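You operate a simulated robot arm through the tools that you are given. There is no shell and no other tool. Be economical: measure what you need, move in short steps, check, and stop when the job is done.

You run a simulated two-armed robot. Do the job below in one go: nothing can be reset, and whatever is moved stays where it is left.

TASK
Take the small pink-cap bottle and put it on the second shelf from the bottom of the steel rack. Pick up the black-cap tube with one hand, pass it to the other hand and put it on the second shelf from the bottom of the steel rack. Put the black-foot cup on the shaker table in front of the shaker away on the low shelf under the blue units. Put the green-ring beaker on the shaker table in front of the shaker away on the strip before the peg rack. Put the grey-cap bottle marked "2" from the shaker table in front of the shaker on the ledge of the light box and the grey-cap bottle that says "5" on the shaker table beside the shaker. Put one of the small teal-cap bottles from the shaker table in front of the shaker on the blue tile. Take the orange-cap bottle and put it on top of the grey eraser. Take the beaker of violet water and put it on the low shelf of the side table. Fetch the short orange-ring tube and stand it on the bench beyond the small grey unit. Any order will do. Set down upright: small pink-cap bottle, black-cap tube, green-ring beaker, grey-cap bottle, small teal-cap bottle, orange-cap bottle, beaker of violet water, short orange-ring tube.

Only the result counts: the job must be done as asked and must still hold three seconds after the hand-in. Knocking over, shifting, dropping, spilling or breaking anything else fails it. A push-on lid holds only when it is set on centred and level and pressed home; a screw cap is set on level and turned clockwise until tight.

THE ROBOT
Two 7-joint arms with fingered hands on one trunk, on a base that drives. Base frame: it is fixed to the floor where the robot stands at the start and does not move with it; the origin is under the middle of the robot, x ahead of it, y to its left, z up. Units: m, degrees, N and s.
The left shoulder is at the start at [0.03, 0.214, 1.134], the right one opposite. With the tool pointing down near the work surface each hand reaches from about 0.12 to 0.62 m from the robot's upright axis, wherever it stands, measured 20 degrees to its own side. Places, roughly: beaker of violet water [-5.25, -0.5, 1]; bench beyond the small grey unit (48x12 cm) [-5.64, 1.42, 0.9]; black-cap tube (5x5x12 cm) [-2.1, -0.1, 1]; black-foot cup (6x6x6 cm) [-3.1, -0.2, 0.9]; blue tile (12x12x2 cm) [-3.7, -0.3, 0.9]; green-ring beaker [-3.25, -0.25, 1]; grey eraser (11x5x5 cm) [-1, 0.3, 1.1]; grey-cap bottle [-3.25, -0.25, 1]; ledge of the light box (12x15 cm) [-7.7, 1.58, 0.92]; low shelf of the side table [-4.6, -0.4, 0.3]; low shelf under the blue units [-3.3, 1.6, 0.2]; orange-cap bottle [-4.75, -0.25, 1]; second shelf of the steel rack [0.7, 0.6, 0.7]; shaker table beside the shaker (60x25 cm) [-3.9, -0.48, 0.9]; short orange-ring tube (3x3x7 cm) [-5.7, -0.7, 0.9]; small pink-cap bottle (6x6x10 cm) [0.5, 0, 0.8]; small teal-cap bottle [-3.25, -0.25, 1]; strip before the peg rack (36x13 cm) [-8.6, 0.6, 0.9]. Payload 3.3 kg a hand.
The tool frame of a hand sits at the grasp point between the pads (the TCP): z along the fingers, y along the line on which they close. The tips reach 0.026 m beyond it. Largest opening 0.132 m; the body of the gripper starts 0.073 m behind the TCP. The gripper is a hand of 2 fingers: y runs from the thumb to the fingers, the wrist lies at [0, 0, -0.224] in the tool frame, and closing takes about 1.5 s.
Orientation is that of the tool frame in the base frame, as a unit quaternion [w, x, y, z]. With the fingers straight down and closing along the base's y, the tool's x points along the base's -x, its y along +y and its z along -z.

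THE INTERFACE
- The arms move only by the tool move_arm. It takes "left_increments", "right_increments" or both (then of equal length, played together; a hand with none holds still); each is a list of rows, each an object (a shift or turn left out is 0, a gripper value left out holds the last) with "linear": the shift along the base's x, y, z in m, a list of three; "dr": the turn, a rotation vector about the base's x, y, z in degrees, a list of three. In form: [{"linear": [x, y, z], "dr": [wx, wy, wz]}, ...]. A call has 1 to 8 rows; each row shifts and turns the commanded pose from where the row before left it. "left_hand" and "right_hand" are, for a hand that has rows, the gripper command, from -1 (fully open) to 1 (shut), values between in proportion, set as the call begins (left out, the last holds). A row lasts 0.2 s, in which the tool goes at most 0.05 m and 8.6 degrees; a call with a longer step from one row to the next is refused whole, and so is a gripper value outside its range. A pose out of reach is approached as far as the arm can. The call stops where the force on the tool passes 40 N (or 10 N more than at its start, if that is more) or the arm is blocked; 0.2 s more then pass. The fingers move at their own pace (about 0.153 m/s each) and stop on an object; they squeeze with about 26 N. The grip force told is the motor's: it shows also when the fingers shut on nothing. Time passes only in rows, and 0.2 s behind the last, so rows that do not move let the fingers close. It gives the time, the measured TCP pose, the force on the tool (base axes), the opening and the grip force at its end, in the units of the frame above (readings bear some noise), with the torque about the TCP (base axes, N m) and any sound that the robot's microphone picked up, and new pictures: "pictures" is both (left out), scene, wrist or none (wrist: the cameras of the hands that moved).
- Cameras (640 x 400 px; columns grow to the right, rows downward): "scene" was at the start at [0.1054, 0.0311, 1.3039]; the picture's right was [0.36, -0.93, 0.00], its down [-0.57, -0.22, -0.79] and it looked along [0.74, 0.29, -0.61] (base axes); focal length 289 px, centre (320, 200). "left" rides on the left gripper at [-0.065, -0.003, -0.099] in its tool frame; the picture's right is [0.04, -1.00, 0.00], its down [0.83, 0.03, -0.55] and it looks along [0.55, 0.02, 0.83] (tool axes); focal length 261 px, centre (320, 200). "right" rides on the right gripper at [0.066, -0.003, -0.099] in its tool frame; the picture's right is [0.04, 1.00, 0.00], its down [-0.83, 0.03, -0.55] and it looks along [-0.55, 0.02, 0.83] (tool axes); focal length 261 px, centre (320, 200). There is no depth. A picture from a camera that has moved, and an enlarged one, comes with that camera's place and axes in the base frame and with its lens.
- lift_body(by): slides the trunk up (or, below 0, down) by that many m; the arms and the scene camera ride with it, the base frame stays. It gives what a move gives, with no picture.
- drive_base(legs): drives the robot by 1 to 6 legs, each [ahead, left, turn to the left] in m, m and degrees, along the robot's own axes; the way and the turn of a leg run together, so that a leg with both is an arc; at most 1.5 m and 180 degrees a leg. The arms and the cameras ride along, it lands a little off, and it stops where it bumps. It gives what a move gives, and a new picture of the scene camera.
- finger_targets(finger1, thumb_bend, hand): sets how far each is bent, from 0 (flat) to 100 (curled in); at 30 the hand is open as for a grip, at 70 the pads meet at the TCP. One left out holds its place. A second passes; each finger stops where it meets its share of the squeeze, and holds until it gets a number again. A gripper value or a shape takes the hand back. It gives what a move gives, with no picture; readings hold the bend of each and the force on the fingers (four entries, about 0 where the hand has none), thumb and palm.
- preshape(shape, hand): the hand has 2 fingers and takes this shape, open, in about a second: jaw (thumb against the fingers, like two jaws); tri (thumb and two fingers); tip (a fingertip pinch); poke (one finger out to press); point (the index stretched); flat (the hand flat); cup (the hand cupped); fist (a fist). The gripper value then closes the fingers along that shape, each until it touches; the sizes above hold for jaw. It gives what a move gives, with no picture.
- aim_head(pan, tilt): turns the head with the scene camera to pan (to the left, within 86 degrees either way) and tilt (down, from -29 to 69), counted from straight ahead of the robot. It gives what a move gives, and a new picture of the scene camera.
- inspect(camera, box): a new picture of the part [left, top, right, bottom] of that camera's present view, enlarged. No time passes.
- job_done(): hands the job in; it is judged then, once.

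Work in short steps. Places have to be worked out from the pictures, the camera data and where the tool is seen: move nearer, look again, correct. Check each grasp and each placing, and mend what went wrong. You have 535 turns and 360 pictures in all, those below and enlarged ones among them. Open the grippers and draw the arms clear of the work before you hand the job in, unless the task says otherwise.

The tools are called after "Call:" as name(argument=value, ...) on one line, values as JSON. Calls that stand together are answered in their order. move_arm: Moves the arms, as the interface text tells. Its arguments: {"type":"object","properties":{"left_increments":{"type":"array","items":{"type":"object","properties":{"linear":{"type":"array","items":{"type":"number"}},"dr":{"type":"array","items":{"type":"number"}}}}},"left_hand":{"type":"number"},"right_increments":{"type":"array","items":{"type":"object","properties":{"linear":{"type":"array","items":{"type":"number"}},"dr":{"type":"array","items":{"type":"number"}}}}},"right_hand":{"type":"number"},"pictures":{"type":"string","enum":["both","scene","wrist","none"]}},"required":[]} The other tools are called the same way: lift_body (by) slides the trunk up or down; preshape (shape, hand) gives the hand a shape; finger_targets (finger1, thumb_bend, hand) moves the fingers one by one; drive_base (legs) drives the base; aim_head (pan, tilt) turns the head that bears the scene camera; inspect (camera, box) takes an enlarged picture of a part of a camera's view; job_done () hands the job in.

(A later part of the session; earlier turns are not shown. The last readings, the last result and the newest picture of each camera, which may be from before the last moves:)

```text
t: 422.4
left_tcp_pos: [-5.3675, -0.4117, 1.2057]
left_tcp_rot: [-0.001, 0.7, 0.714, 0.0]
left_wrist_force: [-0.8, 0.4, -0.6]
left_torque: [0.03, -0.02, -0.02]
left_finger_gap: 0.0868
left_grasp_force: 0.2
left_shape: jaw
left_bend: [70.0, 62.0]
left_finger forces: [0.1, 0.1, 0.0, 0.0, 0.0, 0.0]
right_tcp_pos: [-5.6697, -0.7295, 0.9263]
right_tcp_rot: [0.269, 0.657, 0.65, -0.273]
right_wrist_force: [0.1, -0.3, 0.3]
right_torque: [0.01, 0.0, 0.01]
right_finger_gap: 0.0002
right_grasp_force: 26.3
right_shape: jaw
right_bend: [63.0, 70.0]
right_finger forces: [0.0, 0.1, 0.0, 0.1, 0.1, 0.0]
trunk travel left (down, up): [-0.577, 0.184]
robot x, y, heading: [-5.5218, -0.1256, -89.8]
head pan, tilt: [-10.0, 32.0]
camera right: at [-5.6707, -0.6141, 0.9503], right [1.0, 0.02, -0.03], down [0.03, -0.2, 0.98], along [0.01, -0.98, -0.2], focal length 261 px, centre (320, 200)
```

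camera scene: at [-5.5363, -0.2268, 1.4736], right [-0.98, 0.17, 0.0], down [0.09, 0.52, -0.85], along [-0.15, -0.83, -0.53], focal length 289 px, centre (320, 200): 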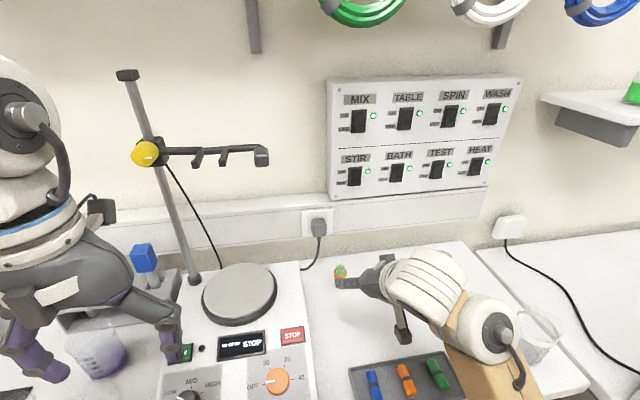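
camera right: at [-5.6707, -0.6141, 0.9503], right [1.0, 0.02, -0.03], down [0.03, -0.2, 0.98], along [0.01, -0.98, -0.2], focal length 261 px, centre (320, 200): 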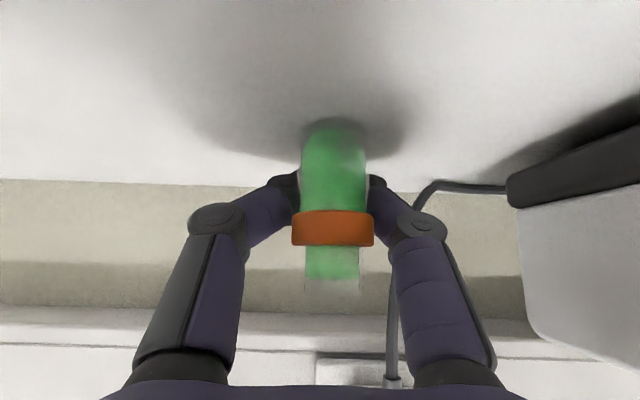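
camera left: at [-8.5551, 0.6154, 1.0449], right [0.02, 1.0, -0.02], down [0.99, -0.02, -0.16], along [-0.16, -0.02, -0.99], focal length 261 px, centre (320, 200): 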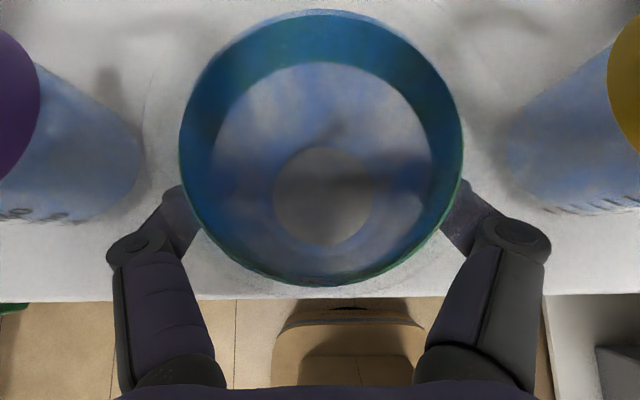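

Fingers closed past the tube: its axis is nearer (y≈−0.70). I reopen, back 28 mm, and regrip.

Call:
move_arm(right_increments=[{}, {}, {}, {}], right_hand=0.05, pictures="none")

Call:
move_arm(right_increments=[{"linear": [0, 0.015, 0.002]}, {"linear": [0, 0.013, 0.002]}, {}], pictures="wrist")

Call:
move_arm(right_increments=[{}, {}, {}, {}, {}, {}], right_hand=1, pictures="wrist")

```text
t: 423.4
left_tcp_pos: [-5.3687, -0.4132, 1.2053]
left_tcp_rot: [0.0, 0.701, 0.713, -0.001]
left_wrist_force: [-0.2, -0.6, -0.3]
left_torque: [0.03, 0.03, 0.0]
left_finger_gap: 0.0868
left_grasp_force: 0.0
left_shape: jaw
left_bend: [70.0, 62.0]
left_finger forces: [0.1, 0.0, 0.0, 0.0, 0.1, 0.0]
right_tcp_pos: [-5.6691, -0.7304, 0.927]
right_tcp_rot: [0.269, 0.656, 0.65, -0.273]
right_wrist_force: [-0.8, -0.8, -0.4]
right_torque: [0.0, 0.02, 0.0]
right_finger_gap: 0.062
right_grasp_force: 0.1
right_shape: jaw
right_bend: [73.0, 70.0]
right_finger forces: [0.1, 0.0, 0.1, 0.0, 0.1, 0.0]
trunk travel left (down, up): [-0.577, 0.184]
robot x, y, heading: [-5.5229, -0.125, -90.0]
head pan, tilt: [-10.0, 32.0]
```

```text
t: 424.2
left_tcp_pos: [-5.3682, -0.4143, 1.2048]
left_tcp_rot: [-0.001, 0.701, 0.714, -0.001]
left_wrist_force: [0.3, -0.4, -0.2]
left_torque: [-0.02, 0.02, 0.01]
left_finger_gap: 0.0867
left_grasp_force: 0.0
left_shape: jaw
left_bend: [70.0, 62.0]
left_finger forces: [0.0, 0.0, 0.0, 0.1, 0.1, 0.0]
right_tcp_pos: [-5.6704, -0.7007, 0.931]
right_tcp_rot: [0.269, 0.656, 0.65, -0.274]
right_wrist_force: [0.4, 0.0, -0.1]
right_torque: [-0.03, 0.01, -0.01]
right_finger_gap: 0.0622
right_grasp_force: 0.1
right_shape: jaw
right_bend: [73.0, 70.0]
right_finger forces: [0.0, 0.0, 0.0, 0.0, 0.0, 0.0]
trunk travel left (down, up): [-0.577, 0.184]
robot x, y, heading: [-5.5168, -0.1238, -90.3]
head pan, tilt: [-10.0, 32.0]
camera right: at [-5.6713, -0.5856, 0.9533], right [1.0, 0.02, -0.03], down [0.03, -0.2, 0.98], along [0.01, -0.98, -0.2], focal length 261 px, centre (320, 200)
```

right: 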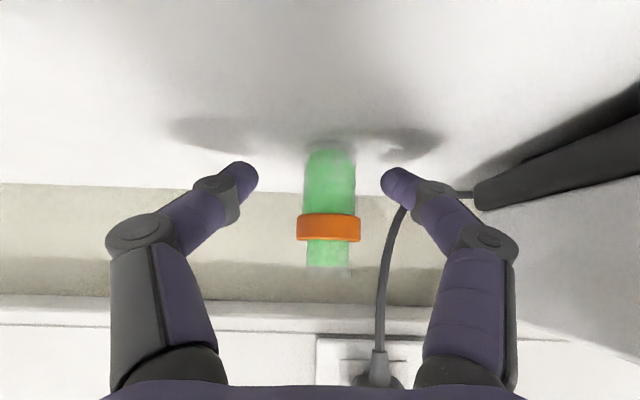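

```text
t: 425.6
left_tcp_pos: [-5.3684, -0.4131, 1.2053]
left_tcp_rot: [-0.001, 0.701, 0.714, 0.0]
left_wrist_force: [0.4, 0.2, -1.0]
left_torque: [-0.02, 0.02, -0.01]
left_finger_gap: 0.0869
left_grasp_force: 0.2
left_shape: jaw
left_bend: [70.0, 62.0]
left_finger forces: [0.0, 0.0, 0.0, 0.0, 0.1, 0.1]
right_tcp_pos: [-5.6707, -0.7019, 0.93]
right_tcp_rot: [0.269, 0.656, 0.65, -0.274]
right_wrist_force: [0.6, 0.8, -0.2]
right_torque: [0.01, -0.02, 0.01]
right_finger_gap: 0.0219
right_grasp_force: 26.8
right_shape: jaw
right_bend: [73.0, 70.0]
right_finger forces: [22.6, 0.1, 0.1, 0.1, 23.0, 0.0]
trunk travel left (down, up): [-0.577, 0.184]
robot x, y, heading: [-5.5188, -0.1223, -89.8]
head pan, tilt: [-10.0, 32.0]
camera right: at [-5.6714, -0.5857, 0.9534], right [1.0, 0.02, -0.03], down [0.03, -0.2, 0.98], along [0.01, -0.98, -0.2], focal length 261 px, centre (320, 200)
```

right: 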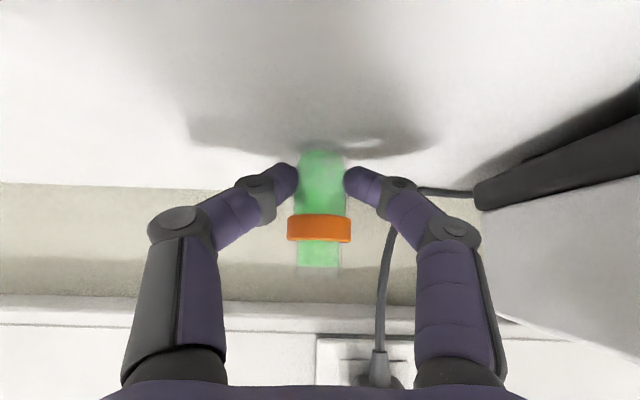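

Gripped (22 mm). I lift and back out, then head for the opposite bench.

Call:
move_arm(right_increments=[{"linear": [0, 0, 0.02]}, {"linear": [0, 0, 0.03]}, {"linear": [0, 0.01, 0.03]}, {"linear": [0, 0.02, 0.03]}, {"linear": [0, 0.03, 0.02]}, {"linear": [0, 0.03, 0]}, {}], pictures="none")

Call:
drive_base(legs=[[-0.5, 0, 0], [-0.2, 0, 0]])

```text
t: 427.2
left_tcp_pos: [-5.368, -0.4138, 1.205]
left_tcp_rot: [-0.001, 0.701, 0.713, 0.0]
left_wrist_force: [-0.7, 0.0, 0.6]
left_torque: [0.02, -0.03, -0.03]
left_finger_gap: 0.087
left_grasp_force: 0.0
left_shape: jaw
left_bend: [70.0, 62.0]
left_finger forces: [0.0, 0.0, 0.1, 0.1, 0.0, 0.0]
right_tcp_pos: [-5.6733, -0.6126, 1.0604]
right_tcp_rot: [0.268, 0.656, 0.651, -0.273]
right_wrist_force: [-0.6, 0.2, 0.0]
right_torque: [0.01, 0.0, 0.0]
right_finger_gap: 0.0217
right_grasp_force: 25.8
right_shape: jaw
right_bend: [73.0, 70.0]
right_finger forces: [22.6, 0.0, 0.0, 0.0, 23.0, 0.0]
trunk travel left (down, up): [-0.577, 0.184]
robot x, y, heading: [-5.5189, -0.1221, -89.9]
head pan, tilt: [-10.0, 32.0]
```

```text
t: 431.4
left_tcp_pos: [-5.3653, 0.295, 1.2058]
left_tcp_rot: [0.0, 0.706, 0.708, -0.001]
left_wrist_force: [-1.3, 0.1, -0.1]
left_torque: [-0.02, 0.0, 0.0]
left_finger_gap: 0.087
left_grasp_force: 0.0
left_shape: jaw
left_bend: [70.0, 62.0]
left_finger forces: [0.0, 0.0, 0.0, 0.1, 0.0, 0.0]
right_tcp_pos: [-5.6731, 0.0975, 1.0606]
right_tcp_rot: [0.268, 0.659, 0.647, -0.275]
right_wrist_force: [0.5, 0.1, 0.2]
right_torque: [0.01, 0.0, 0.01]
right_finger_gap: 0.0217
right_grasp_force: 26.3
right_shape: jaw
right_bend: [73.0, 70.0]
right_finger forces: [22.6, 0.0, 0.0, 0.0, 22.9, 0.0]
trunk travel left (down, up): [-0.577, 0.184]
robot x, y, heading: [-5.5169, 0.5879, -90.8]
head pan, tilt: [-10.0, 32.0]
camera scene: at [-5.5321, 0.4843, 1.4738], right [-0.98, 0.18, 0.0], down [0.1, 0.52, -0.85], along [-0.16, -0.83, -0.53], focal length 289 px, centre (320, 200)
```

scene: 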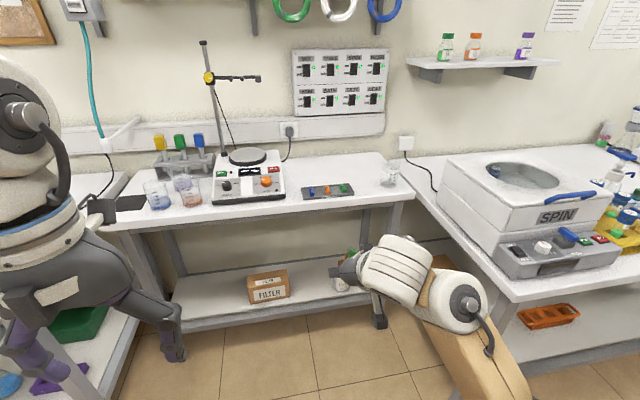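

Turning around to face the bench with the small grey unit.

Call:
drive_base(legs=[[0, 0, 90], [0, 0, 91]])

Call:
aim_head(pan=0, tilt=30)

```text
t: 439.5
left_tcp_pos: [-5.6722, 0.8714, 1.2036]
left_tcp_rot: [-0.001, 0.718, -0.696, -0.001]
left_wrist_force: [-0.2, -0.1, 0.6]
left_torque: [0.01, -0.01, -0.03]
left_finger_gap: 0.0868
left_grasp_force: 0.0
left_shape: jaw
left_bend: [70.0, 62.0]
left_finger forces: [0.0, 0.0, 0.0, 0.0, 0.1, 0.1]
right_tcp_pos: [-5.3713, 1.0754, 1.0612]
right_tcp_rot: [-0.271, 0.655, -0.652, -0.271]
right_wrist_force: [-0.7, -0.5, -0.1]
right_torque: [0.02, -0.03, -0.05]
right_finger_gap: 0.0213
right_grasp_force: 26.2
right_shape: jaw
right_bend: [73.0, 70.0]
right_finger forces: [22.4, 0.2, 0.0, 0.1, 22.6, 0.0]
trunk travel left (down, up): [-0.577, 0.184]
robot x, y, heading: [-5.5153, 0.5843, 90.6]
head pan, tilt: [-10.0, 32.0]
camera scene: at [-5.5015, 0.6843, 1.4737], right [0.99, -0.16, 0.0], down [-0.08, -0.52, -0.85], along [0.14, 0.84, -0.53], focal length 289 px, centre (320, 200)
```

scene: 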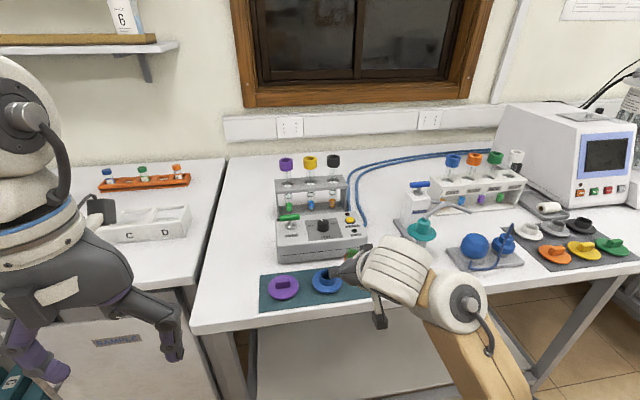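

```text
t: 440.2
left_tcp_pos: [-5.6725, 0.8709, 1.205]
left_tcp_rot: [-0.001, 0.718, -0.696, 0.001]
left_wrist_force: [0.3, 0.4, 0.3]
left_torque: [-0.01, 0.0, 0.0]
left_finger_gap: 0.0868
left_grasp_force: 0.0
left_shape: jaw
left_bend: [70.0, 62.0]
left_finger forces: [0.0, 0.0, 0.1, 0.0, 0.0, 0.0]
right_tcp_pos: [-5.3713, 1.0759, 1.0599]
right_tcp_rot: [-0.272, 0.654, -0.652, -0.27]
right_wrist_force: [-0.3, -1.0, -0.6]
right_torque: [0.0, 0.01, -0.01]
right_finger_gap: 0.0216
right_grasp_force: 26.2
right_shape: jaw
right_bend: [73.0, 70.0]
right_finger forces: [22.4, 0.1, 0.1, 0.1, 22.6, 0.0]
trunk travel left (down, up): [-0.577, 0.184]
robot x, y, heading: [-5.5174, 0.5866, 90.8]
head pan, tilt: [0.0, 30.0]
camera scene: at [-5.5169, 0.6864, 1.4768], right [1.0, 0.01, 0.0], down [0.01, -0.5, -0.87], along [-0.01, 0.87, -0.5], focal length 289 px, centre (320, 200)
```

scene: 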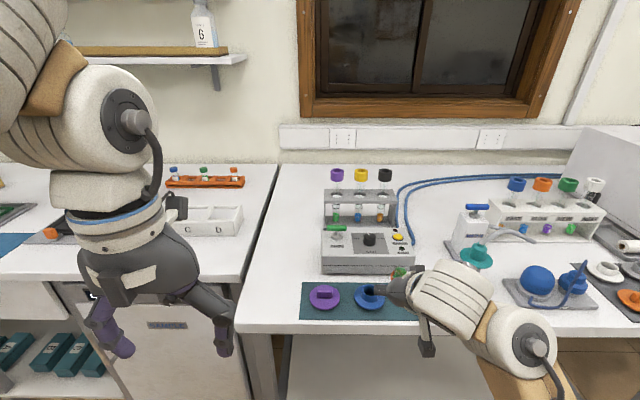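

The grey unit with knobs sits at x≈−5.4; the free bench strip beyond it is around (−5.64, 1.40). I shift left and move in.

Call:
drive_base(legs=[[0, 0.272, -0.7], [0.24, 0, 0]])

Call:
inspect(camera="right", box=[0, 0, 640, 400])

```text
t: 443.5
left_tcp_pos: [-5.9373, 1.11, 1.2041]
left_tcp_rot: [-0.001, 0.715, -0.699, 0.001]
left_wrist_force: [0.5, 0.0, -0.4]
left_torque: [-0.01, -0.06, 0.02]
left_finger_gap: 0.0869
left_grasp_force: 0.0
left_shape: jaw
left_bend: [70.0, 62.0]
left_finger forces: [0.0, 0.0, 0.0, 0.0, 0.0, 0.0]
right_tcp_pos: [-5.6353, 1.3119, 1.0587]
right_tcp_rot: [0.272, -0.653, 0.654, 0.269]
right_wrist_force: [0.0, 0.0, -0.2]
right_torque: [-0.01, -0.01, 0.0]
right_finger_gap: 0.0214
right_grasp_force: 26.3
right_shape: jaw
right_bend: [73.0, 70.0]
right_finger forces: [22.4, 0.0, 0.1, 0.0, 22.6, 0.0]
trunk travel left (down, up): [-0.577, 0.184]
robot x, y, heading: [-5.7814, 0.8225, 90.3]
head pan, tilt: [0.0, 30.0]
camera scene: at [-5.7841, 0.9248, 1.4767], right [1.0, 0.01, 0.0], down [0.0, -0.5, -0.87], along [-0.01, 0.87, -0.5], focal length 289 px, centre (320, 200)
```

scene: 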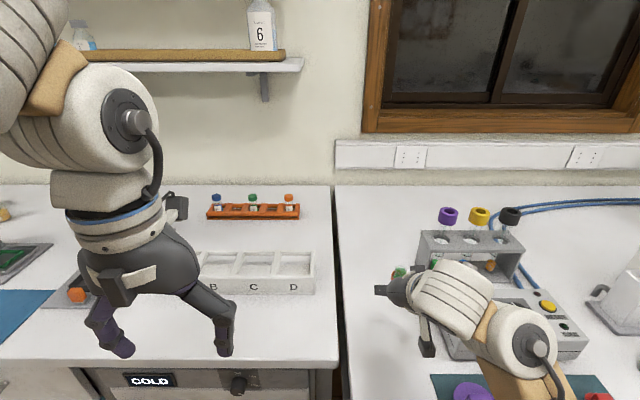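

```text
1.00 times, centred on (320, 200) of right (not enlarged: the box is as wide or as high as the picture)
camera zoom: at [-5.6321, 1.1957, 1.0829], right [-1.0, -0.02, -0.03], down [-0.04, 0.2, 0.98], along [-0.02, 0.98, -0.2], focal length 261 px, centre (320, 200)
```

zoom: 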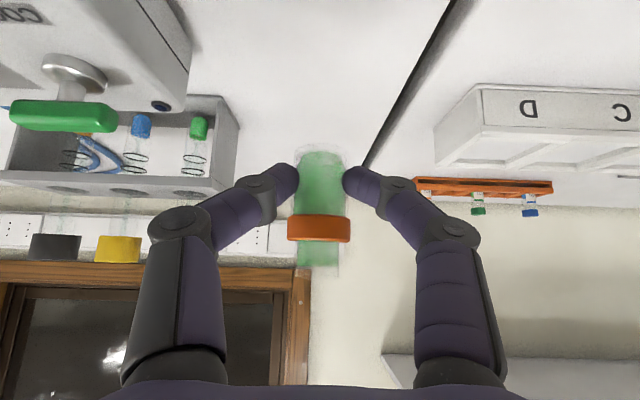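

Free strip spans x −5.727…−5.55. I target (−5.65, 1.40) and descend.

Call:
move_arm(right_increments=[{"linear": [-0.01, 0.03, 0]}, {"linear": [-0.005, 0.03, -0.01]}, {"linear": [0, 0.028, -0.02]}, {"linear": [0, 0, -0.03]}, {"linear": [0, 0, -0.03]}, {"linear": [0, 0, -0.02]}, {}], pictures="both")

```text
t: 445.1
left_tcp_pos: [-5.9388, 1.1085, 1.2057]
left_tcp_rot: [0.0, 0.715, -0.699, 0.001]
left_wrist_force: [-0.4, 0.5, -0.3]
left_torque: [0.01, 0.01, 0.02]
left_finger_gap: 0.0868
left_grasp_force: 0.1
left_shape: jaw
left_bend: [70.0, 62.0]
left_finger forces: [0.0, 0.0, 0.0, 0.0, 0.0, 0.1]
right_tcp_pos: [-5.6498, 1.3976, 0.9497]
right_tcp_rot: [0.272, -0.652, 0.654, 0.269]
right_wrist_force: [-0.1, 0.2, -0.3]
right_torque: [-0.01, 0.01, 0.01]
right_finger_gap: 0.0213
right_grasp_force: 25.9
right_shape: jaw
right_bend: [73.0, 70.0]
right_finger forces: [22.0, 0.0, 0.1, 0.0, 21.2, 0.0]
trunk travel left (down, up): [-0.577, 0.184]
robot x, y, heading: [-5.7841, 0.8202, 90.3]
head pan, tilt: [0.0, 30.0]
camera scene: at [-5.7839, 0.9234, 1.4768], right [1.0, 0.01, 0.0], down [0.0, -0.5, -0.87], along [-0.01, 0.87, -0.5], focal length 289 px, centre (320, 200)
camera right: at [-5.6472, 1.2812, 0.9735], right [-1.0, -0.02, -0.03], down [-0.04, 0.2, 0.98], along [-0.02, 0.98, -0.2], focal length 261 px, centre (320, 200)
```

scene: 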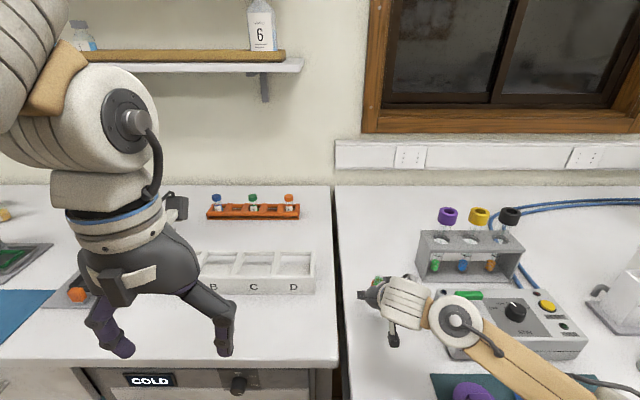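
right: 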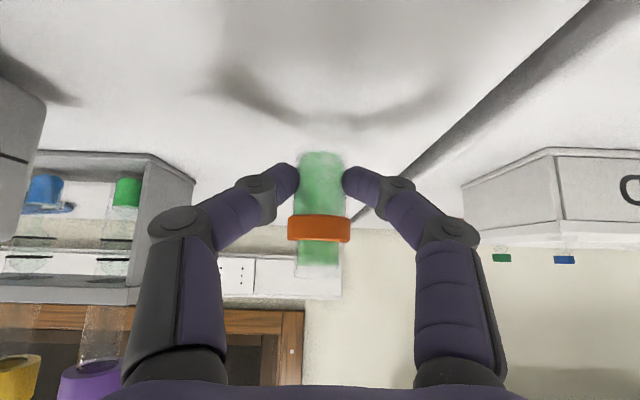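

Lowering the last 2 cm.

Call:
move_arm(right_increments=[{"linear": [0, 0, -0.008]}, {"linear": [0, 0, -0.006]}, {}], pictures="none")

Call:
move_arm(right_increments=[{"linear": [0, 0, -0.003]}, {}], pictures="none")

Call:
move_arm(right_increments=[{"linear": [0, 0, -0.003]}, {}], pictures="wrist")

```text
t: 445.9
left_tcp_pos: [-5.9381, 1.1086, 1.205]
left_tcp_rot: [-0.001, 0.715, -0.699, 0.002]
left_wrist_force: [0.2, -0.6, 0.8]
left_torque: [0.0, 0.01, -0.01]
left_finger_gap: 0.0872
left_grasp_force: 0.1
left_shape: jaw
left_bend: [70.0, 62.0]
left_finger forces: [0.0, 0.0, 0.1, 0.1, 0.0, 0.0]
right_tcp_pos: [-5.6493, 1.397, 0.9363]
right_tcp_rot: [0.272, -0.652, 0.654, 0.27]
right_wrist_force: [-1.1, 1.9, -1.2]
right_torque: [-0.02, 0.01, 0.01]
right_finger_gap: 0.0208
right_grasp_force: 25.5
right_shape: jaw
right_bend: [73.0, 70.0]
right_finger forces: [22.0, 0.0, 0.0, 0.0, 21.1, 0.0]
trunk travel left (down, up): [-0.577, 0.184]
robot x, y, heading: [-5.7829, 0.8211, 90.4]
head pan, tilt: [0.0, 30.0]
```

```text
t: 446.5
left_tcp_pos: [-5.9384, 1.109, 1.2051]
left_tcp_rot: [-0.002, 0.715, -0.699, 0.0]
left_wrist_force: [-0.3, 0.1, -0.4]
left_torque: [-0.01, 0.0, 0.0]
left_finger_gap: 0.0868
left_grasp_force: 0.0
left_shape: jaw
left_bend: [70.0, 62.0]
left_finger forces: [0.0, 0.0, 0.0, 0.1, 0.0, 0.0]
right_tcp_pos: [-5.649, 1.3992, 0.9335]
right_tcp_rot: [0.272, -0.652, 0.654, 0.27]
right_wrist_force: [-0.3, 0.3, 0.1]
right_torque: [-0.01, 0.01, 0.02]
right_finger_gap: 0.0211
right_grasp_force: 26.2
right_shape: jaw
right_bend: [73.0, 70.0]
right_finger forces: [22.0, 0.1, 0.0, 0.0, 21.1, 0.0]
trunk travel left (down, up): [-0.577, 0.184]
robot x, y, heading: [-5.7852, 0.8224, 90.3]
head pan, tilt: [0.0, 30.0]
```

```text
t: 447.1
left_tcp_pos: [-5.9376, 1.1089, 1.2062]
left_tcp_rot: [-0.001, 0.715, -0.7, 0.0]
left_wrist_force: [-0.3, -0.7, 0.3]
left_torque: [-0.02, -0.01, 0.01]
left_finger_gap: 0.0871
left_grasp_force: 0.1
left_shape: jaw
left_bend: [70.0, 62.0]
left_finger forces: [0.0, 0.0, 0.0, 0.1, 0.0, 0.0]
right_tcp_pos: [-5.6514, 1.3983, 0.9295]
right_tcp_rot: [0.273, -0.652, 0.655, 0.269]
right_wrist_force: [0.7, -0.1, 0.0]
right_torque: [0.02, 0.01, -0.01]
right_finger_gap: 0.0212
right_grasp_force: 25.8
right_shape: jaw
right_bend: [73.0, 70.0]
right_finger forces: [21.9, 0.1, 0.0, 0.0, 21.1, 0.0]
trunk travel left (down, up): [-0.577, 0.184]
robot x, y, heading: [-5.7834, 0.8236, 90.1]
head pan, tilt: [0.0, 30.0]
camera right: at [-5.6476, 1.2824, 0.9531], right [-1.0, -0.02, -0.03], down [-0.04, 0.2, 0.98], along [-0.02, 0.98, -0.2], focal length 261 px, centre (320, 200)
```

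right: 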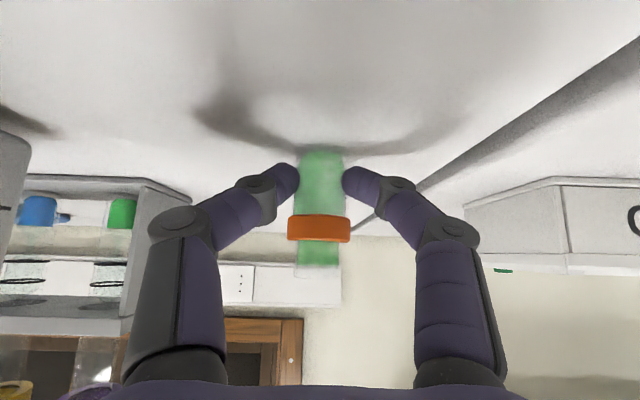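

Call:
move_arm(right_increments=[{"linear": [0, 0, -0.003]}, {}], pictures="none")

Call:
move_arm(right_increments=[{"linear": [0, 0, -0.002]}, {}], pictures="none")

```text
t: 447.7
left_tcp_pos: [-5.9376, 1.1076, 1.2055]
left_tcp_rot: [-0.001, 0.715, -0.699, 0.001]
left_wrist_force: [-0.4, -0.7, -0.2]
left_torque: [-0.03, 0.01, 0.02]
left_finger_gap: 0.0871
left_grasp_force: 0.1
left_shape: jaw
left_bend: [70.0, 62.0]
left_finger forces: [0.1, 0.0, 0.0, 0.0, 0.0, 0.0]
right_tcp_pos: [-5.6507, 1.3985, 0.9295]
right_tcp_rot: [0.273, -0.651, 0.653, 0.273]
right_wrist_force: [-0.9, -0.5, 11.9]
right_torque: [0.11, 0.0, 0.0]
right_finger_gap: 0.0212
right_grasp_force: 26.4
right_shape: jaw
right_bend: [73.0, 70.0]
right_finger forces: [24.7, 0.0, 0.1, 0.1, 23.3, 0.0]
trunk travel left (down, up): [-0.577, 0.184]
robot x, y, heading: [-5.7827, 0.8183, 90.2]
head pan, tilt: [0.0, 30.0]
```

```text
t: 448.3
left_tcp_pos: [-5.9392, 1.1067, 1.2062]
left_tcp_rot: [-0.002, 0.715, -0.699, 0.002]
left_wrist_force: [0.2, -0.8, 0.3]
left_torque: [0.01, 0.01, 0.01]
left_finger_gap: 0.0868
left_grasp_force: 0.0
left_shape: jaw
left_bend: [70.0, 62.0]
left_finger forces: [0.0, 0.1, 0.0, 0.0, 0.0, 0.0]
right_tcp_pos: [-5.6512, 1.3989, 0.9283]
right_tcp_rot: [0.274, -0.651, 0.654, 0.273]
right_wrist_force: [1.1, 2.3, 26.1]
right_torque: [0.39, -0.05, -0.03]
right_finger_gap: 0.0221
right_grasp_force: 26.6
right_shape: jaw
right_bend: [73.0, 70.0]
right_finger forces: [25.7, 0.0, 0.0, 0.0, 26.1, 0.0]
trunk travel left (down, up): [-0.577, 0.184]
robot x, y, heading: [-5.7821, 0.8226, 90.5]
head pan, tilt: [0.0, 30.0]
```

Seated. Relieve 4 mm, open a little, and withdraw.

Call:
move_arm(right_increments=[{"linear": [0, 0, 0.004]}, {}], pictures="none")

Call:
move_arm(right_increments=[{}, {}, {}, {}], right_hand=0.15, pictures="wrist")

Call:
move_arm(right_increments=[{"linear": [0, -0.02, 0.02]}, {"linear": [0, -0.03, 0.03]}, {"linear": [0, -0.03, 0.03]}, {"linear": [0, -0.03, 0.03]}], pictures="none")

Call:
drive_base(legs=[[-0.25, 0, 0]])

```text
t: 448.9
left_tcp_pos: [-5.939, 1.1076, 1.2054]
left_tcp_rot: [-0.001, 0.715, -0.699, 0.002]
left_wrist_force: [0.6, -0.3, 0.2]
left_torque: [0.03, -0.01, 0.01]
left_finger_gap: 0.087
left_grasp_force: 0.1
left_shape: jaw
left_bend: [70.0, 62.0]
left_finger forces: [0.1, 0.0, 0.0, 0.0, 0.0, 0.0]
right_tcp_pos: [-5.6508, 1.3986, 0.929]
right_tcp_rot: [0.272, -0.652, 0.654, 0.269]
right_wrist_force: [-0.9, 3.0, 13.3]
right_torque: [0.21, 0.05, -0.02]
right_finger_gap: 0.0216
right_grasp_force: 25.2
right_shape: jaw
right_bend: [73.0, 70.0]
right_finger forces: [25.8, 0.0, 0.0, 0.0, 23.4, 0.0]
trunk travel left (down, up): [-0.577, 0.184]
robot x, y, heading: [-5.784, 0.8211, 90.4]
head pan, tilt: [0.0, 30.0]
```

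```text
t: 449.9
left_tcp_pos: [-5.9382, 1.1085, 1.2055]
left_tcp_rot: [-0.001, 0.715, -0.699, 0.001]
left_wrist_force: [0.6, -0.4, -0.4]
left_torque: [0.03, 0.04, 0.01]
left_finger_gap: 0.0868
left_grasp_force: 0.0
left_shape: jaw
left_bend: [70.0, 62.0]
left_finger forces: [0.0, 0.0, 0.0, 0.0, 0.0, 0.0]
right_tcp_pos: [-5.6502, 1.3993, 0.9283]
right_tcp_rot: [0.272, -0.652, 0.655, 0.268]
right_wrist_force: [-0.2, 0.4, 1.1]
right_torque: [0.0, -0.01, -0.01]
right_finger_gap: 0.0555
right_grasp_force: 0.1
right_shape: jaw
right_bend: [73.0, 70.0]
right_finger forces: [0.1, 0.0, 0.1, 0.0, 0.1, 0.0]
trunk travel left (down, up): [-0.577, 0.184]
robot x, y, heading: [-5.7848, 0.8235, 90.3]
head pan, tilt: [0.0, 30.0]
camera right: at [-5.6468, 1.2829, 0.9516], right [-1.0, -0.02, -0.03], down [-0.04, 0.2, 0.98], along [-0.02, 0.98, -0.2], focal length 261 px, centre (320, 200)
```

right: 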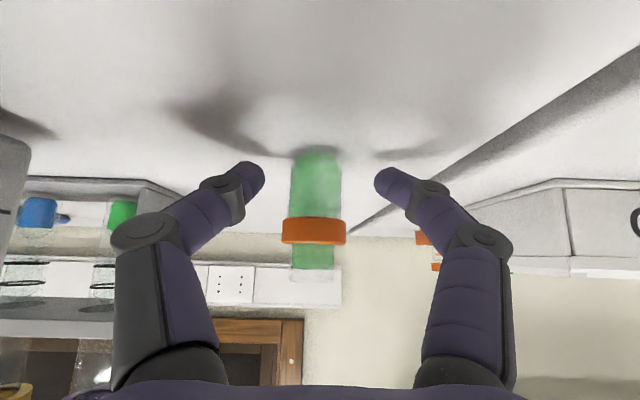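

```text
t: 450.9
left_tcp_pos: [-5.938, 1.1086, 1.2055]
left_tcp_rot: [-0.001, 0.715, -0.699, 0.001]
left_wrist_force: [0.6, 0.8, -0.6]
left_torque: [-0.01, 0.0, -0.02]
left_finger_gap: 0.087
left_grasp_force: 0.0
left_shape: jaw
left_bend: [70.0, 62.0]
left_finger forces: [0.1, 0.0, 0.1, 0.0, 0.1, 0.0]
right_tcp_pos: [-5.6522, 1.2923, 1.0368]
right_tcp_rot: [0.272, -0.653, 0.654, 0.269]
right_wrist_force: [0.4, 0.3, 0.6]
right_torque: [0.02, 0.01, 0.01]
right_finger_gap: 0.0557
right_grasp_force: 0.0
right_shape: jaw
right_bend: [73.0, 70.0]
right_finger forces: [0.0, 0.0, 0.0, 0.0, 0.0, 0.0]
trunk travel left (down, up): [-0.577, 0.184]
robot x, y, heading: [-5.7831, 0.8231, 90.2]
head pan, tilt: [0.0, 30.0]
```

```text
t: 452.7
left_tcp_pos: [-5.9365, 0.8532, 1.2051]
left_tcp_rot: [-0.001, 0.717, -0.698, 0.001]
left_wrist_force: [0.1, -0.2, 0.7]
left_torque: [0.02, -0.02, 0.01]
left_finger_gap: 0.0871
left_grasp_force: 0.1
left_shape: jaw
left_bend: [70.0, 62.0]
left_finger forces: [0.0, 0.1, 0.0, 0.1, 0.0, 0.0]
right_tcp_pos: [-5.6496, 1.039, 1.0371]
right_tcp_rot: [0.272, -0.653, 0.654, 0.269]
right_wrist_force: [-0.6, -0.7, 0.6]
right_torque: [0.0, 0.01, -0.01]
right_finger_gap: 0.0558
right_grasp_force: 0.0
right_shape: jaw
right_bend: [73.0, 70.0]
right_finger forces: [0.1, 0.1, 0.1, 0.0, 0.0, 0.0]
trunk travel left (down, up): [-0.577, 0.184]
robot x, y, heading: [-5.7798, 0.5692, 90.5]
head pan, tilt: [0.0, 30.0]
camera scene: at [-5.7821, 0.6685, 1.4769], right [1.0, 0.01, 0.0], down [0.0, -0.5, -0.87], along [-0.01, 0.87, -0.5], focal length 289 px, centre (320, 200)
```

scene: 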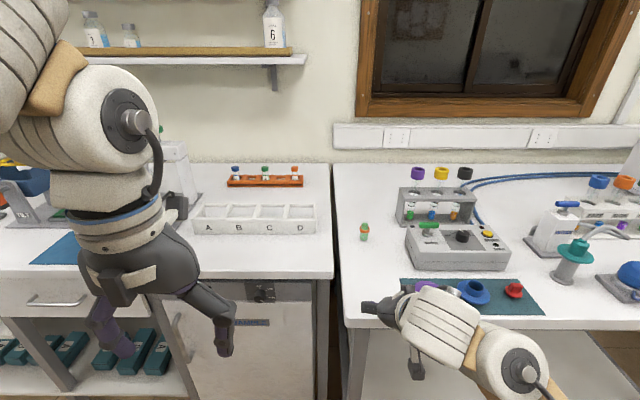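

The orange-ring tube stands on the strip. Next the violet beaker: I turn back to the other side.

Call:
drive_base(legs=[[0, 0, -90], [0, 0, -90.5], [0, 0.4, 0]])

Call:
aim_head(pan=15, tilt=32)

```text
t: 462.7
left_tcp_pos: [-5.2126, 0.3075, 1.2054]
left_tcp_rot: [-0.002, 0.684, 0.729, -0.001]
left_wrist_force: [0.0, -0.4, 0.3]
left_torque: [0.0, -0.02, 0.03]
left_finger_gap: 0.0866
left_grasp_force: 0.1
left_shape: jaw
left_bend: [70.0, 62.0]
left_finger forces: [0.1, 0.0, 0.0, 0.0, 0.0, 0.0]
right_tcp_pos: [-5.4919, 0.1114, 1.0361]
right_tcp_rot: [0.275, 0.641, 0.665, -0.268]
right_wrist_force: [-0.3, 0.2, -0.1]
right_torque: [-0.03, 0.0, 0.0]
right_finger_gap: 0.0557
right_grasp_force: 0.0
right_shape: jaw
right_bend: [73.0, 70.0]
right_finger forces: [0.1, 0.0, 0.1, 0.0, 0.0, 0.1]
trunk travel left (down, up): [-0.577, 0.184]
robot x, y, heading: [-5.3766, 0.5855, -87.2]
head pan, tilt: [0.0, 30.0]
camera scene: at [-5.3741, 0.4847, 1.4768], right [-1.0, -0.05, 0.0], down [-0.02, 0.5, -0.87], along [0.04, -0.86, -0.5], focal length 289 px, centre (320, 200)
```

scene: 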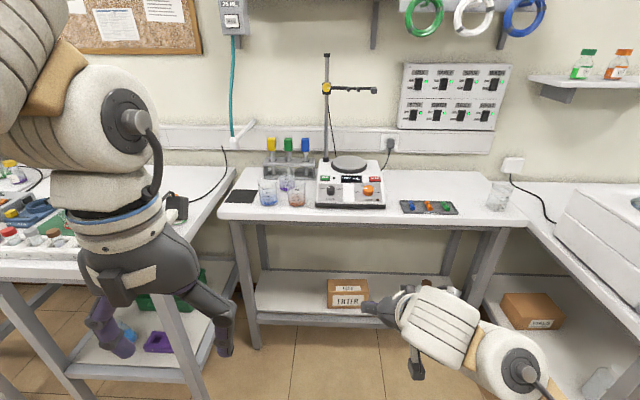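

```text
t: 463.5
left_tcp_pos: [-5.2137, 0.3068, 1.2051]
left_tcp_rot: [-0.001, 0.685, 0.729, 0.0]
left_wrist_force: [-0.7, 0.0, -0.5]
left_torque: [0.0, -0.03, -0.02]
left_finger_gap: 0.0866
left_grasp_force: 0.0
left_shape: jaw
left_bend: [70.0, 62.0]
left_finger forces: [0.0, 0.0, 0.1, 0.0, 0.0, 0.1]
right_tcp_pos: [-5.4949, 0.1115, 1.0375]
right_tcp_rot: [0.275, 0.641, 0.664, -0.268]
right_wrist_force: [-1.1, 0.0, -0.8]
right_torque: [0.01, -0.02, 0.0]
right_finger_gap: 0.0559
right_grasp_force: 0.1
right_shape: jaw
right_bend: [73.0, 70.0]
right_finger forces: [0.0, 0.1, 0.0, 0.0, 0.1, 0.1]
trunk travel left (down, up): [-0.577, 0.184]
robot x, y, heading: [-5.3794, 0.5887, -87.3]
head pan, tilt: [15.0, 32.0]
camera scene: at [-5.3523, 0.4896, 1.4737], right [-0.95, -0.3, 0.0], down [-0.16, 0.51, -0.85], along [0.26, -0.81, -0.53], focal length 289 px, centre (320, 200)
```

scene: 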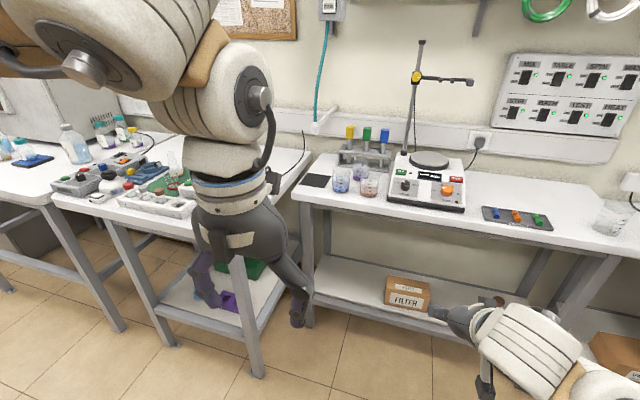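

Call:
inspect(camera="scene", box=[290, 100, 480, 219])

```text
3.36 times, centred on (385, 160) of scene
camera zoom: at [-5.3523, 0.4896, 1.4737], right [-0.95, -0.3, 0.0], down [-0.16, 0.51, -0.85], along [0.26, -0.81, -0.53], focal length 972 px, centre (102, 336)
```

zoom: 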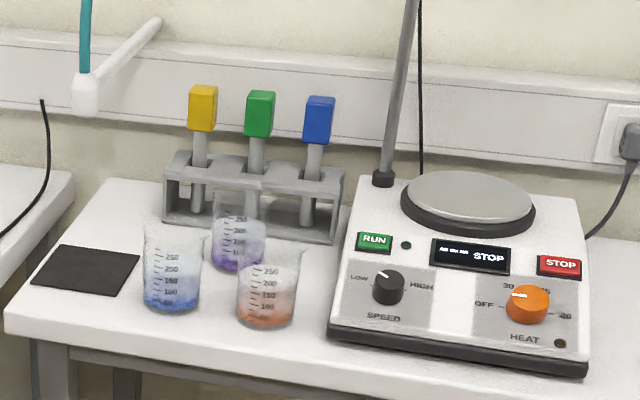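

The violet beaker is at about (−5.181, −0.60) behind the other two. I'll use the left hand tilted ~25° from above. First I straighten the heading, pull the right hand back, and tilt the left.

Call:
drive_base(legs=[[0, 0.02, -2.7]])

Call:
move_arm(left_increments=[{"linear": [0, -0.01, 0], "dr": [-6.5, 0, 0]}, {"linear": [0, -0.01, 0], "dr": [-6.5, 0, 0]}, {"linear": [0, -0.01, 0], "dr": [-6.5, 0, 0]}, {"linear": [0, -0.01, 0], "dr": [-6.5, 0, 0]}], right_increments=[{"linear": [0, 0.02, 0.01]}, {"linear": [0, 0.02, 0.01]}, {"linear": [0, 0.02, 0.01]}, {"linear": [0, 0.02, 0.01]}], left_hand=-1, pictures="none")

```text
t: 464.3
left_tcp_pos: [-5.2065, 0.2981, 1.2051]
left_tcp_rot: [-0.001, 0.702, 0.712, -0.001]
left_wrist_force: [-0.4, -0.3, 0.2]
left_torque: [-0.01, 0.03, 0.0]
left_finger_gap: 0.087
left_grasp_force: 0.1
left_shape: jaw
left_bend: [70.0, 62.0]
left_finger forces: [0.1, 0.0, 0.1, 0.0, 0.1, 0.0]
right_tcp_pos: [-5.4955, 0.1183, 1.0369]
right_tcp_rot: [0.269, 0.656, 0.65, -0.274]
right_wrist_force: [0.7, -0.6, 0.1]
right_torque: [0.05, 0.01, -0.01]
right_finger_gap: 0.0558
right_grasp_force: 0.1
right_shape: jaw
right_bend: [73.0, 70.0]
right_finger forces: [0.1, 0.0, 0.0, 0.0, 0.0, 0.1]
trunk travel left (down, up): [-0.577, 0.184]
robot x, y, heading: [-5.3583, 0.5861, -90.0]
head pan, tilt: [15.0, 32.0]
camera scene: at [-5.3358, 0.4889, 1.4737], right [-0.97, -0.26, 0.0], down [-0.14, 0.51, -0.85], along [0.22, -0.82, -0.53], focal length 289 px, centre (320, 200)
```

scene: 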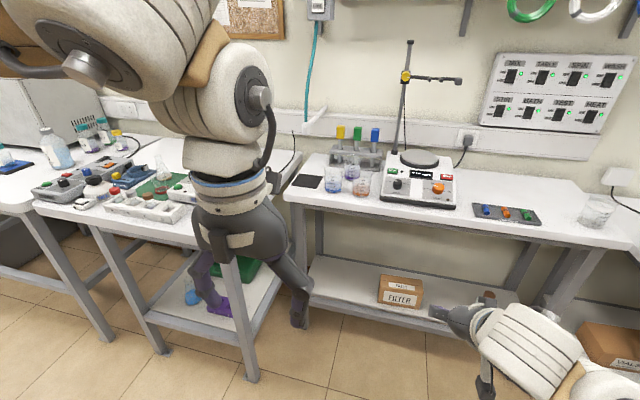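

```text
t: 465.3
left_tcp_pos: [-5.2078, 0.26, 1.2047]
left_tcp_rot: [0.157, 0.683, 0.695, -0.162]
left_wrist_force: [-0.3, 0.3, -0.6]
left_torque: [-0.01, -0.01, -0.01]
left_finger_gap: 0.1318
left_grasp_force: 0.0
left_shape: jaw
left_bend: [30.0, 30.0]
left_finger forces: [0.1, 0.0, 0.0, 0.0, 0.1, 0.0]
right_tcp_pos: [-5.4954, 0.1895, 1.0718]
right_tcp_rot: [0.268, 0.657, 0.649, -0.274]
right_wrist_force: [-0.1, -0.2, 0.5]
right_torque: [0.0, -0.02, 0.02]
right_finger_gap: 0.0558
right_grasp_force: 0.0
right_shape: jaw
right_bend: [73.0, 70.0]
right_finger forces: [0.0, 0.0, 0.1, 0.1, 0.0, 0.1]
right hand out of reach, approached as far as the arm can: row 4
trunk travel left (down, up): [-0.577, 0.184]
robot x, y, heading: [-5.3636, 0.586, -90.2]
head pan, tilt: [15.0, 32.0]
```

Driving ahead 0.56 m with hands high.

Call:
drive_base(legs=[[0.56, 0, 0]])

Call:
inspect(camera="left", box=[0, 0, 640, 400])

```text
t: 468.5
left_tcp_pos: [-5.2007, -0.3003, 1.2056]
left_tcp_rot: [0.158, 0.679, 0.699, -0.16]
left_wrist_force: [-0.1, -0.8, 0.2]
left_torque: [0.0, 0.02, -0.01]
left_finger_gap: 0.1319
left_grasp_force: 0.1
left_shape: jaw
left_bend: [30.0, 30.0]
left_finger forces: [0.1, 0.1, 0.0, 0.1, 0.0, 0.0]
right_tcp_pos: [-5.4874, -0.3747, 1.0719]
right_tcp_rot: [0.27, 0.652, 0.654, -0.272]
right_wrist_force: [0.2, -1.5, 0.2]
right_torque: [0.06, 0.0, 0.01]
right_finger_gap: 0.0557
right_grasp_force: 0.1
right_shape: jaw
right_bend: [73.0, 70.0]
right_finger forces: [0.0, 0.1, 0.0, 0.0, 0.1, 0.1]
trunk travel left (down, up): [-0.577, 0.184]
robot x, y, heading: [-5.3602, 0.0284, -89.4]
head pan, tilt: [15.0, 32.0]
camera scene: at [-5.3326, -0.072, 1.4736], right [-0.96, -0.27, 0.0], down [-0.14, 0.51, -0.85], along [0.23, -0.82, -0.53], focal length 289 px, centre (320, 200)
```

scene: 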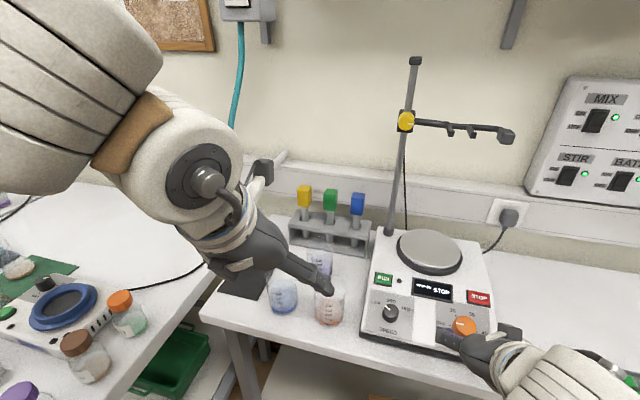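

```text
1.00 times, centred on (320, 200) of left (not enlarged: the box is as wide or as high as the picture)
camera zoom: at [-5.2007, -0.3134, 1.3227], right [-1.0, 0.01, -0.01], down [0.01, 0.99, 0.13], along [0.01, 0.13, -0.99], focal length 261 px, centre (320, 200)
```

zoom: 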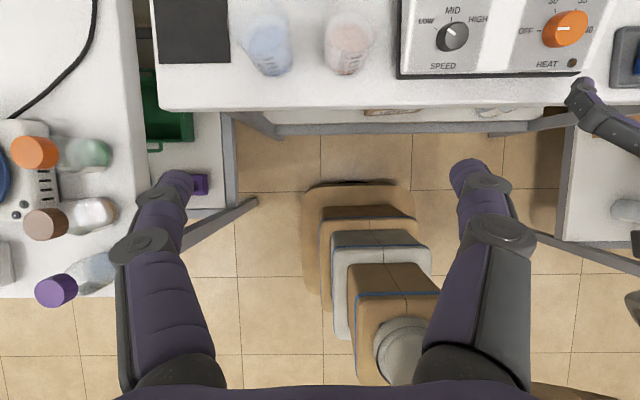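

Blue and orange beakers are confirmed; violet should be at (−5.183, −0.60). I go 5 cm closer and extend the left hand above it.

Call:
drive_base(legs=[[0.05, 0, -0.5]])

Call:
move_arm(left_increments=[{"linear": [0.003, -0.045, -0.01]}, {"linear": [0.003, -0.045, -0.01]}, {"linear": [0.003, -0.045, -0.01]}, {"linear": [0.003, -0.045, -0.01]}, {"linear": [0.003, -0.04, -0.01]}, {}], pictures="wrist")

```text
t: 469.4
left_tcp_pos: [-5.2031, -0.3531, 1.2045]
left_tcp_rot: [0.156, 0.683, 0.695, -0.16]
left_wrist_force: [0.3, -0.3, -0.1]
left_torque: [0.06, 0.0, 0.0]
left_finger_gap: 0.1318
left_grasp_force: 0.0
left_shape: jaw
left_bend: [30.0, 30.0]
left_finger forces: [0.0, 0.0, 0.0, 0.0, 0.0, 0.0]
right_tcp_pos: [-5.491, -0.4252, 1.0724]
right_tcp_rot: [0.268, 0.656, 0.651, -0.273]
right_wrist_force: [0.1, -0.7, -0.5]
right_torque: [0.0, -0.01, -0.01]
right_finger_gap: 0.0556
right_grasp_force: 0.0
right_shape: jaw
right_bend: [73.0, 70.0]
right_finger forces: [0.1, 0.1, 0.0, 0.0, 0.1, 0.0]
trunk travel left (down, up): [-0.577, 0.184]
robot x, y, heading: [-5.3585, -0.0236, -89.9]
head pan, tilt: [15.0, 32.0]
camera scene: at [-5.3333, -0.1245, 1.4734], right [-0.97, -0.26, 0.0], down [-0.14, 0.51, -0.85], along [0.22, -0.82, -0.53], focal length 289 px, centre (320, 200)
```

scene: 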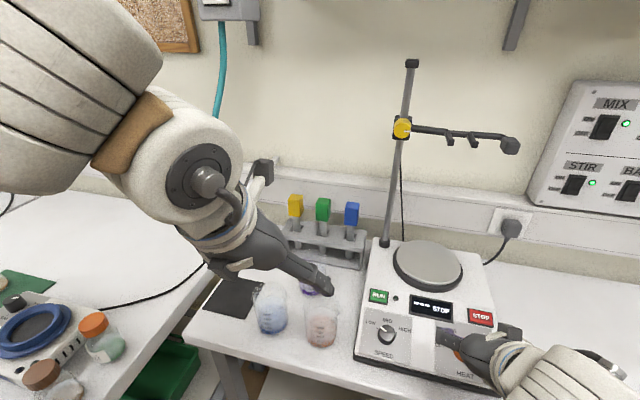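

```text
t: 470.8
left_tcp_pos: [-5.1861, -0.5735, 1.1538]
left_tcp_rot: [0.156, 0.683, 0.695, -0.16]
left_wrist_force: [0.4, 0.4, -0.5]
left_torque: [0.0, 0.02, 0.01]
left_finger_gap: 0.1317
left_grasp_force: 0.0
left_shape: jaw
left_bend: [30.0, 30.0]
left_finger forces: [0.0, 0.1, 0.0, 0.0, 0.0, 0.1]
right_tcp_pos: [-5.4904, -0.4223, 1.0727]
right_tcp_rot: [0.269, 0.655, 0.65, -0.274]
right_wrist_force: [0.7, -0.7, -1.6]
right_torque: [-0.02, -0.03, -0.01]
right_finger_gap: 0.0557
right_grasp_force: 0.1
right_shape: jaw
right_bend: [73.0, 70.0]
right_finger forces: [0.0, 0.0, 0.0, 0.0, 0.0, 0.0]
trunk travel left (down, up): [-0.577, 0.184]
robot x, y, heading: [-5.3552, -0.0215, -89.9]
head pan, tilt: [15.0, 32.0]
camera left: at [-5.1862, -0.5867, 1.2719], right [-1.0, 0.02, -0.01], down [0.02, 0.99, 0.13], along [0.01, 0.13, -0.99], focal length 261 px, centre (320, 200)
```

left: 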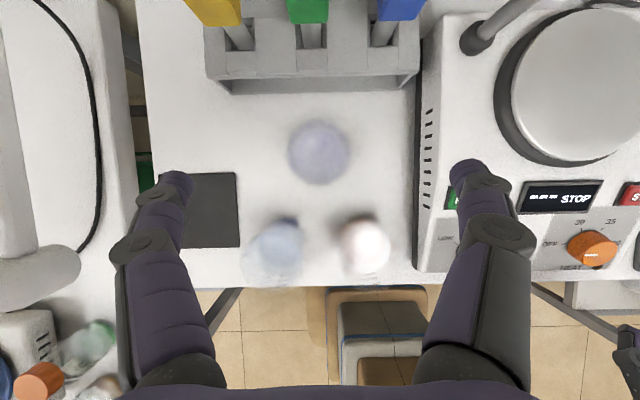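

From above, violet is at (−5.181, −0.604). I align and lower straight down to rim height, then check.

Call:
move_arm(left_increments=[{"linear": [0.005, -0.028, 0]}, {"linear": [0, 0, -0.04]}, {"linear": [0, 0, -0.04]}, {"linear": [0, 0, -0.03]}, {}], left_hand=-0.65, pictures="wrist")

```text
t: 472.0
left_tcp_pos: [-5.1821, -0.5997, 1.0446]
left_tcp_rot: [0.156, 0.684, 0.695, -0.161]
left_wrist_force: [0.5, 0.1, 0.1]
left_torque: [0.0, 0.0, -0.02]
left_finger_gap: 0.1089
left_grasp_force: 0.1
left_shape: jaw
left_bend: [57.0, 39.0]
left_finger forces: [0.0, 0.0, 0.0, 0.0, 0.1, 0.1]
right_tcp_pos: [-5.4907, -0.4228, 1.0718]
right_tcp_rot: [0.269, 0.656, 0.651, -0.273]
right_wrist_force: [0.1, 0.9, 0.4]
right_torque: [0.02, 0.01, 0.0]
right_finger_gap: 0.0559
right_grasp_force: 0.1
right_shape: jaw
right_bend: [73.0, 70.0]
right_finger forces: [0.0, 0.1, 0.0, 0.0, 0.0, 0.0]
trunk travel left (down, up): [-0.577, 0.184]
robot x, y, heading: [-5.3575, -0.0219, -90.1]
head pan, tilt: [15.0, 32.0]
camera left: at [-5.1826, -0.6137, 1.1621], right [-1.0, 0.02, -0.01], down [0.02, 0.99, 0.13], along [0.01, 0.13, -0.99], focal length 261 px, centre (320, 200)
```

left: 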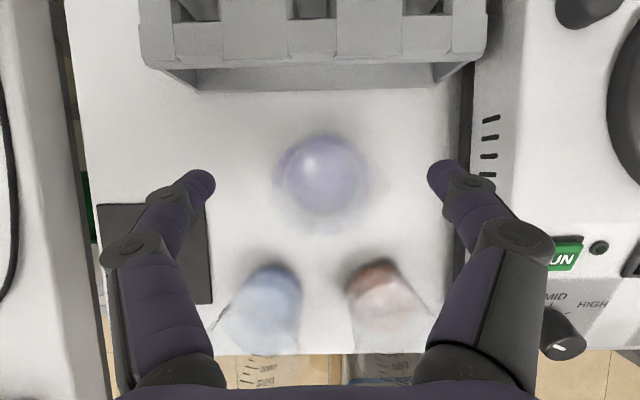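

Well centred. Descending to grip height.

Call:
move_arm(left_increments=[{"linear": [0, -0.003, -0.035]}, {"linear": [0, 0, -0.035]}, {"linear": [0, 0, -0.03]}, {}], pictures="both")

```text
t: 473.0
left_tcp_pos: [-5.1841, -0.6041, 0.9453]
left_tcp_rot: [0.157, 0.683, 0.695, -0.161]
left_wrist_force: [0.5, -0.2, 0.2]
left_torque: [0.02, 0.02, 0.0]
left_finger_gap: 0.1093
left_grasp_force: 0.2
left_shape: jaw
left_bend: [57.0, 39.0]
left_finger forces: [0.1, 0.0, 0.0, 0.0, 0.1, 0.0]
right_tcp_pos: [-5.4902, -0.4221, 1.0732]
right_tcp_rot: [0.269, 0.656, 0.651, -0.273]
right_wrist_force: [-0.5, 0.3, 0.4]
right_torque: [-0.01, 0.01, -0.01]
right_finger_gap: 0.0558
right_grasp_force: 0.1
right_shape: jaw
right_bend: [73.0, 70.0]
right_finger forces: [0.1, 0.1, 0.0, 0.0, 0.1, 0.0]
trunk travel left (down, up): [-0.577, 0.184]
robot x, y, heading: [-5.359, -0.0255, -89.8]
head pan, tilt: [15.0, 32.0]
camera scene: at [-5.3333, -0.1212, 1.4737], right [-0.97, -0.26, 0.0], down [-0.14, 0.51, -0.85], along [0.22, -0.82, -0.53], focal length 289 px, centre (320, 200)
camera left: at [-5.1838, -0.6175, 1.063], right [-1.0, 0.02, -0.01], down [0.02, 0.99, 0.13], along [0.01, 0.13, -0.99], focal length 261 px, centre (320, 200)
```

scene: 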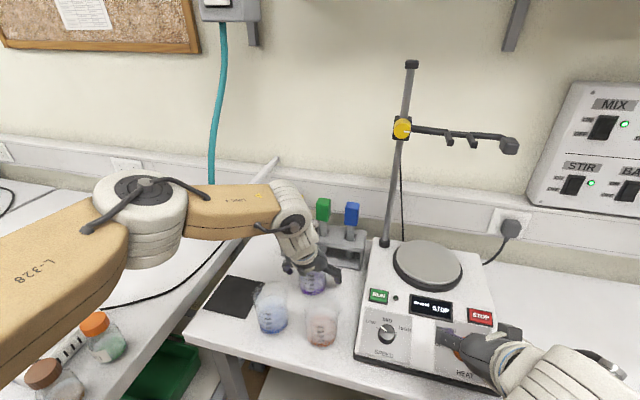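
left: 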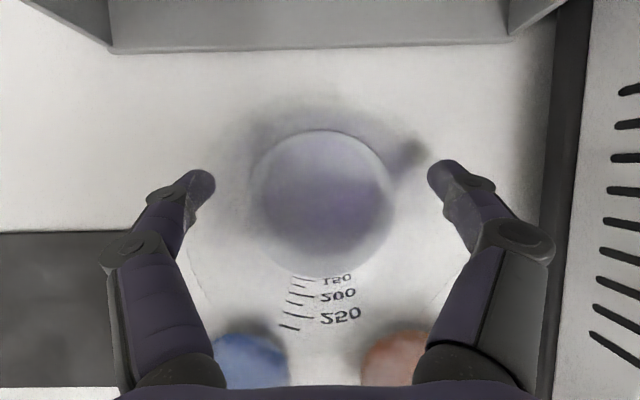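

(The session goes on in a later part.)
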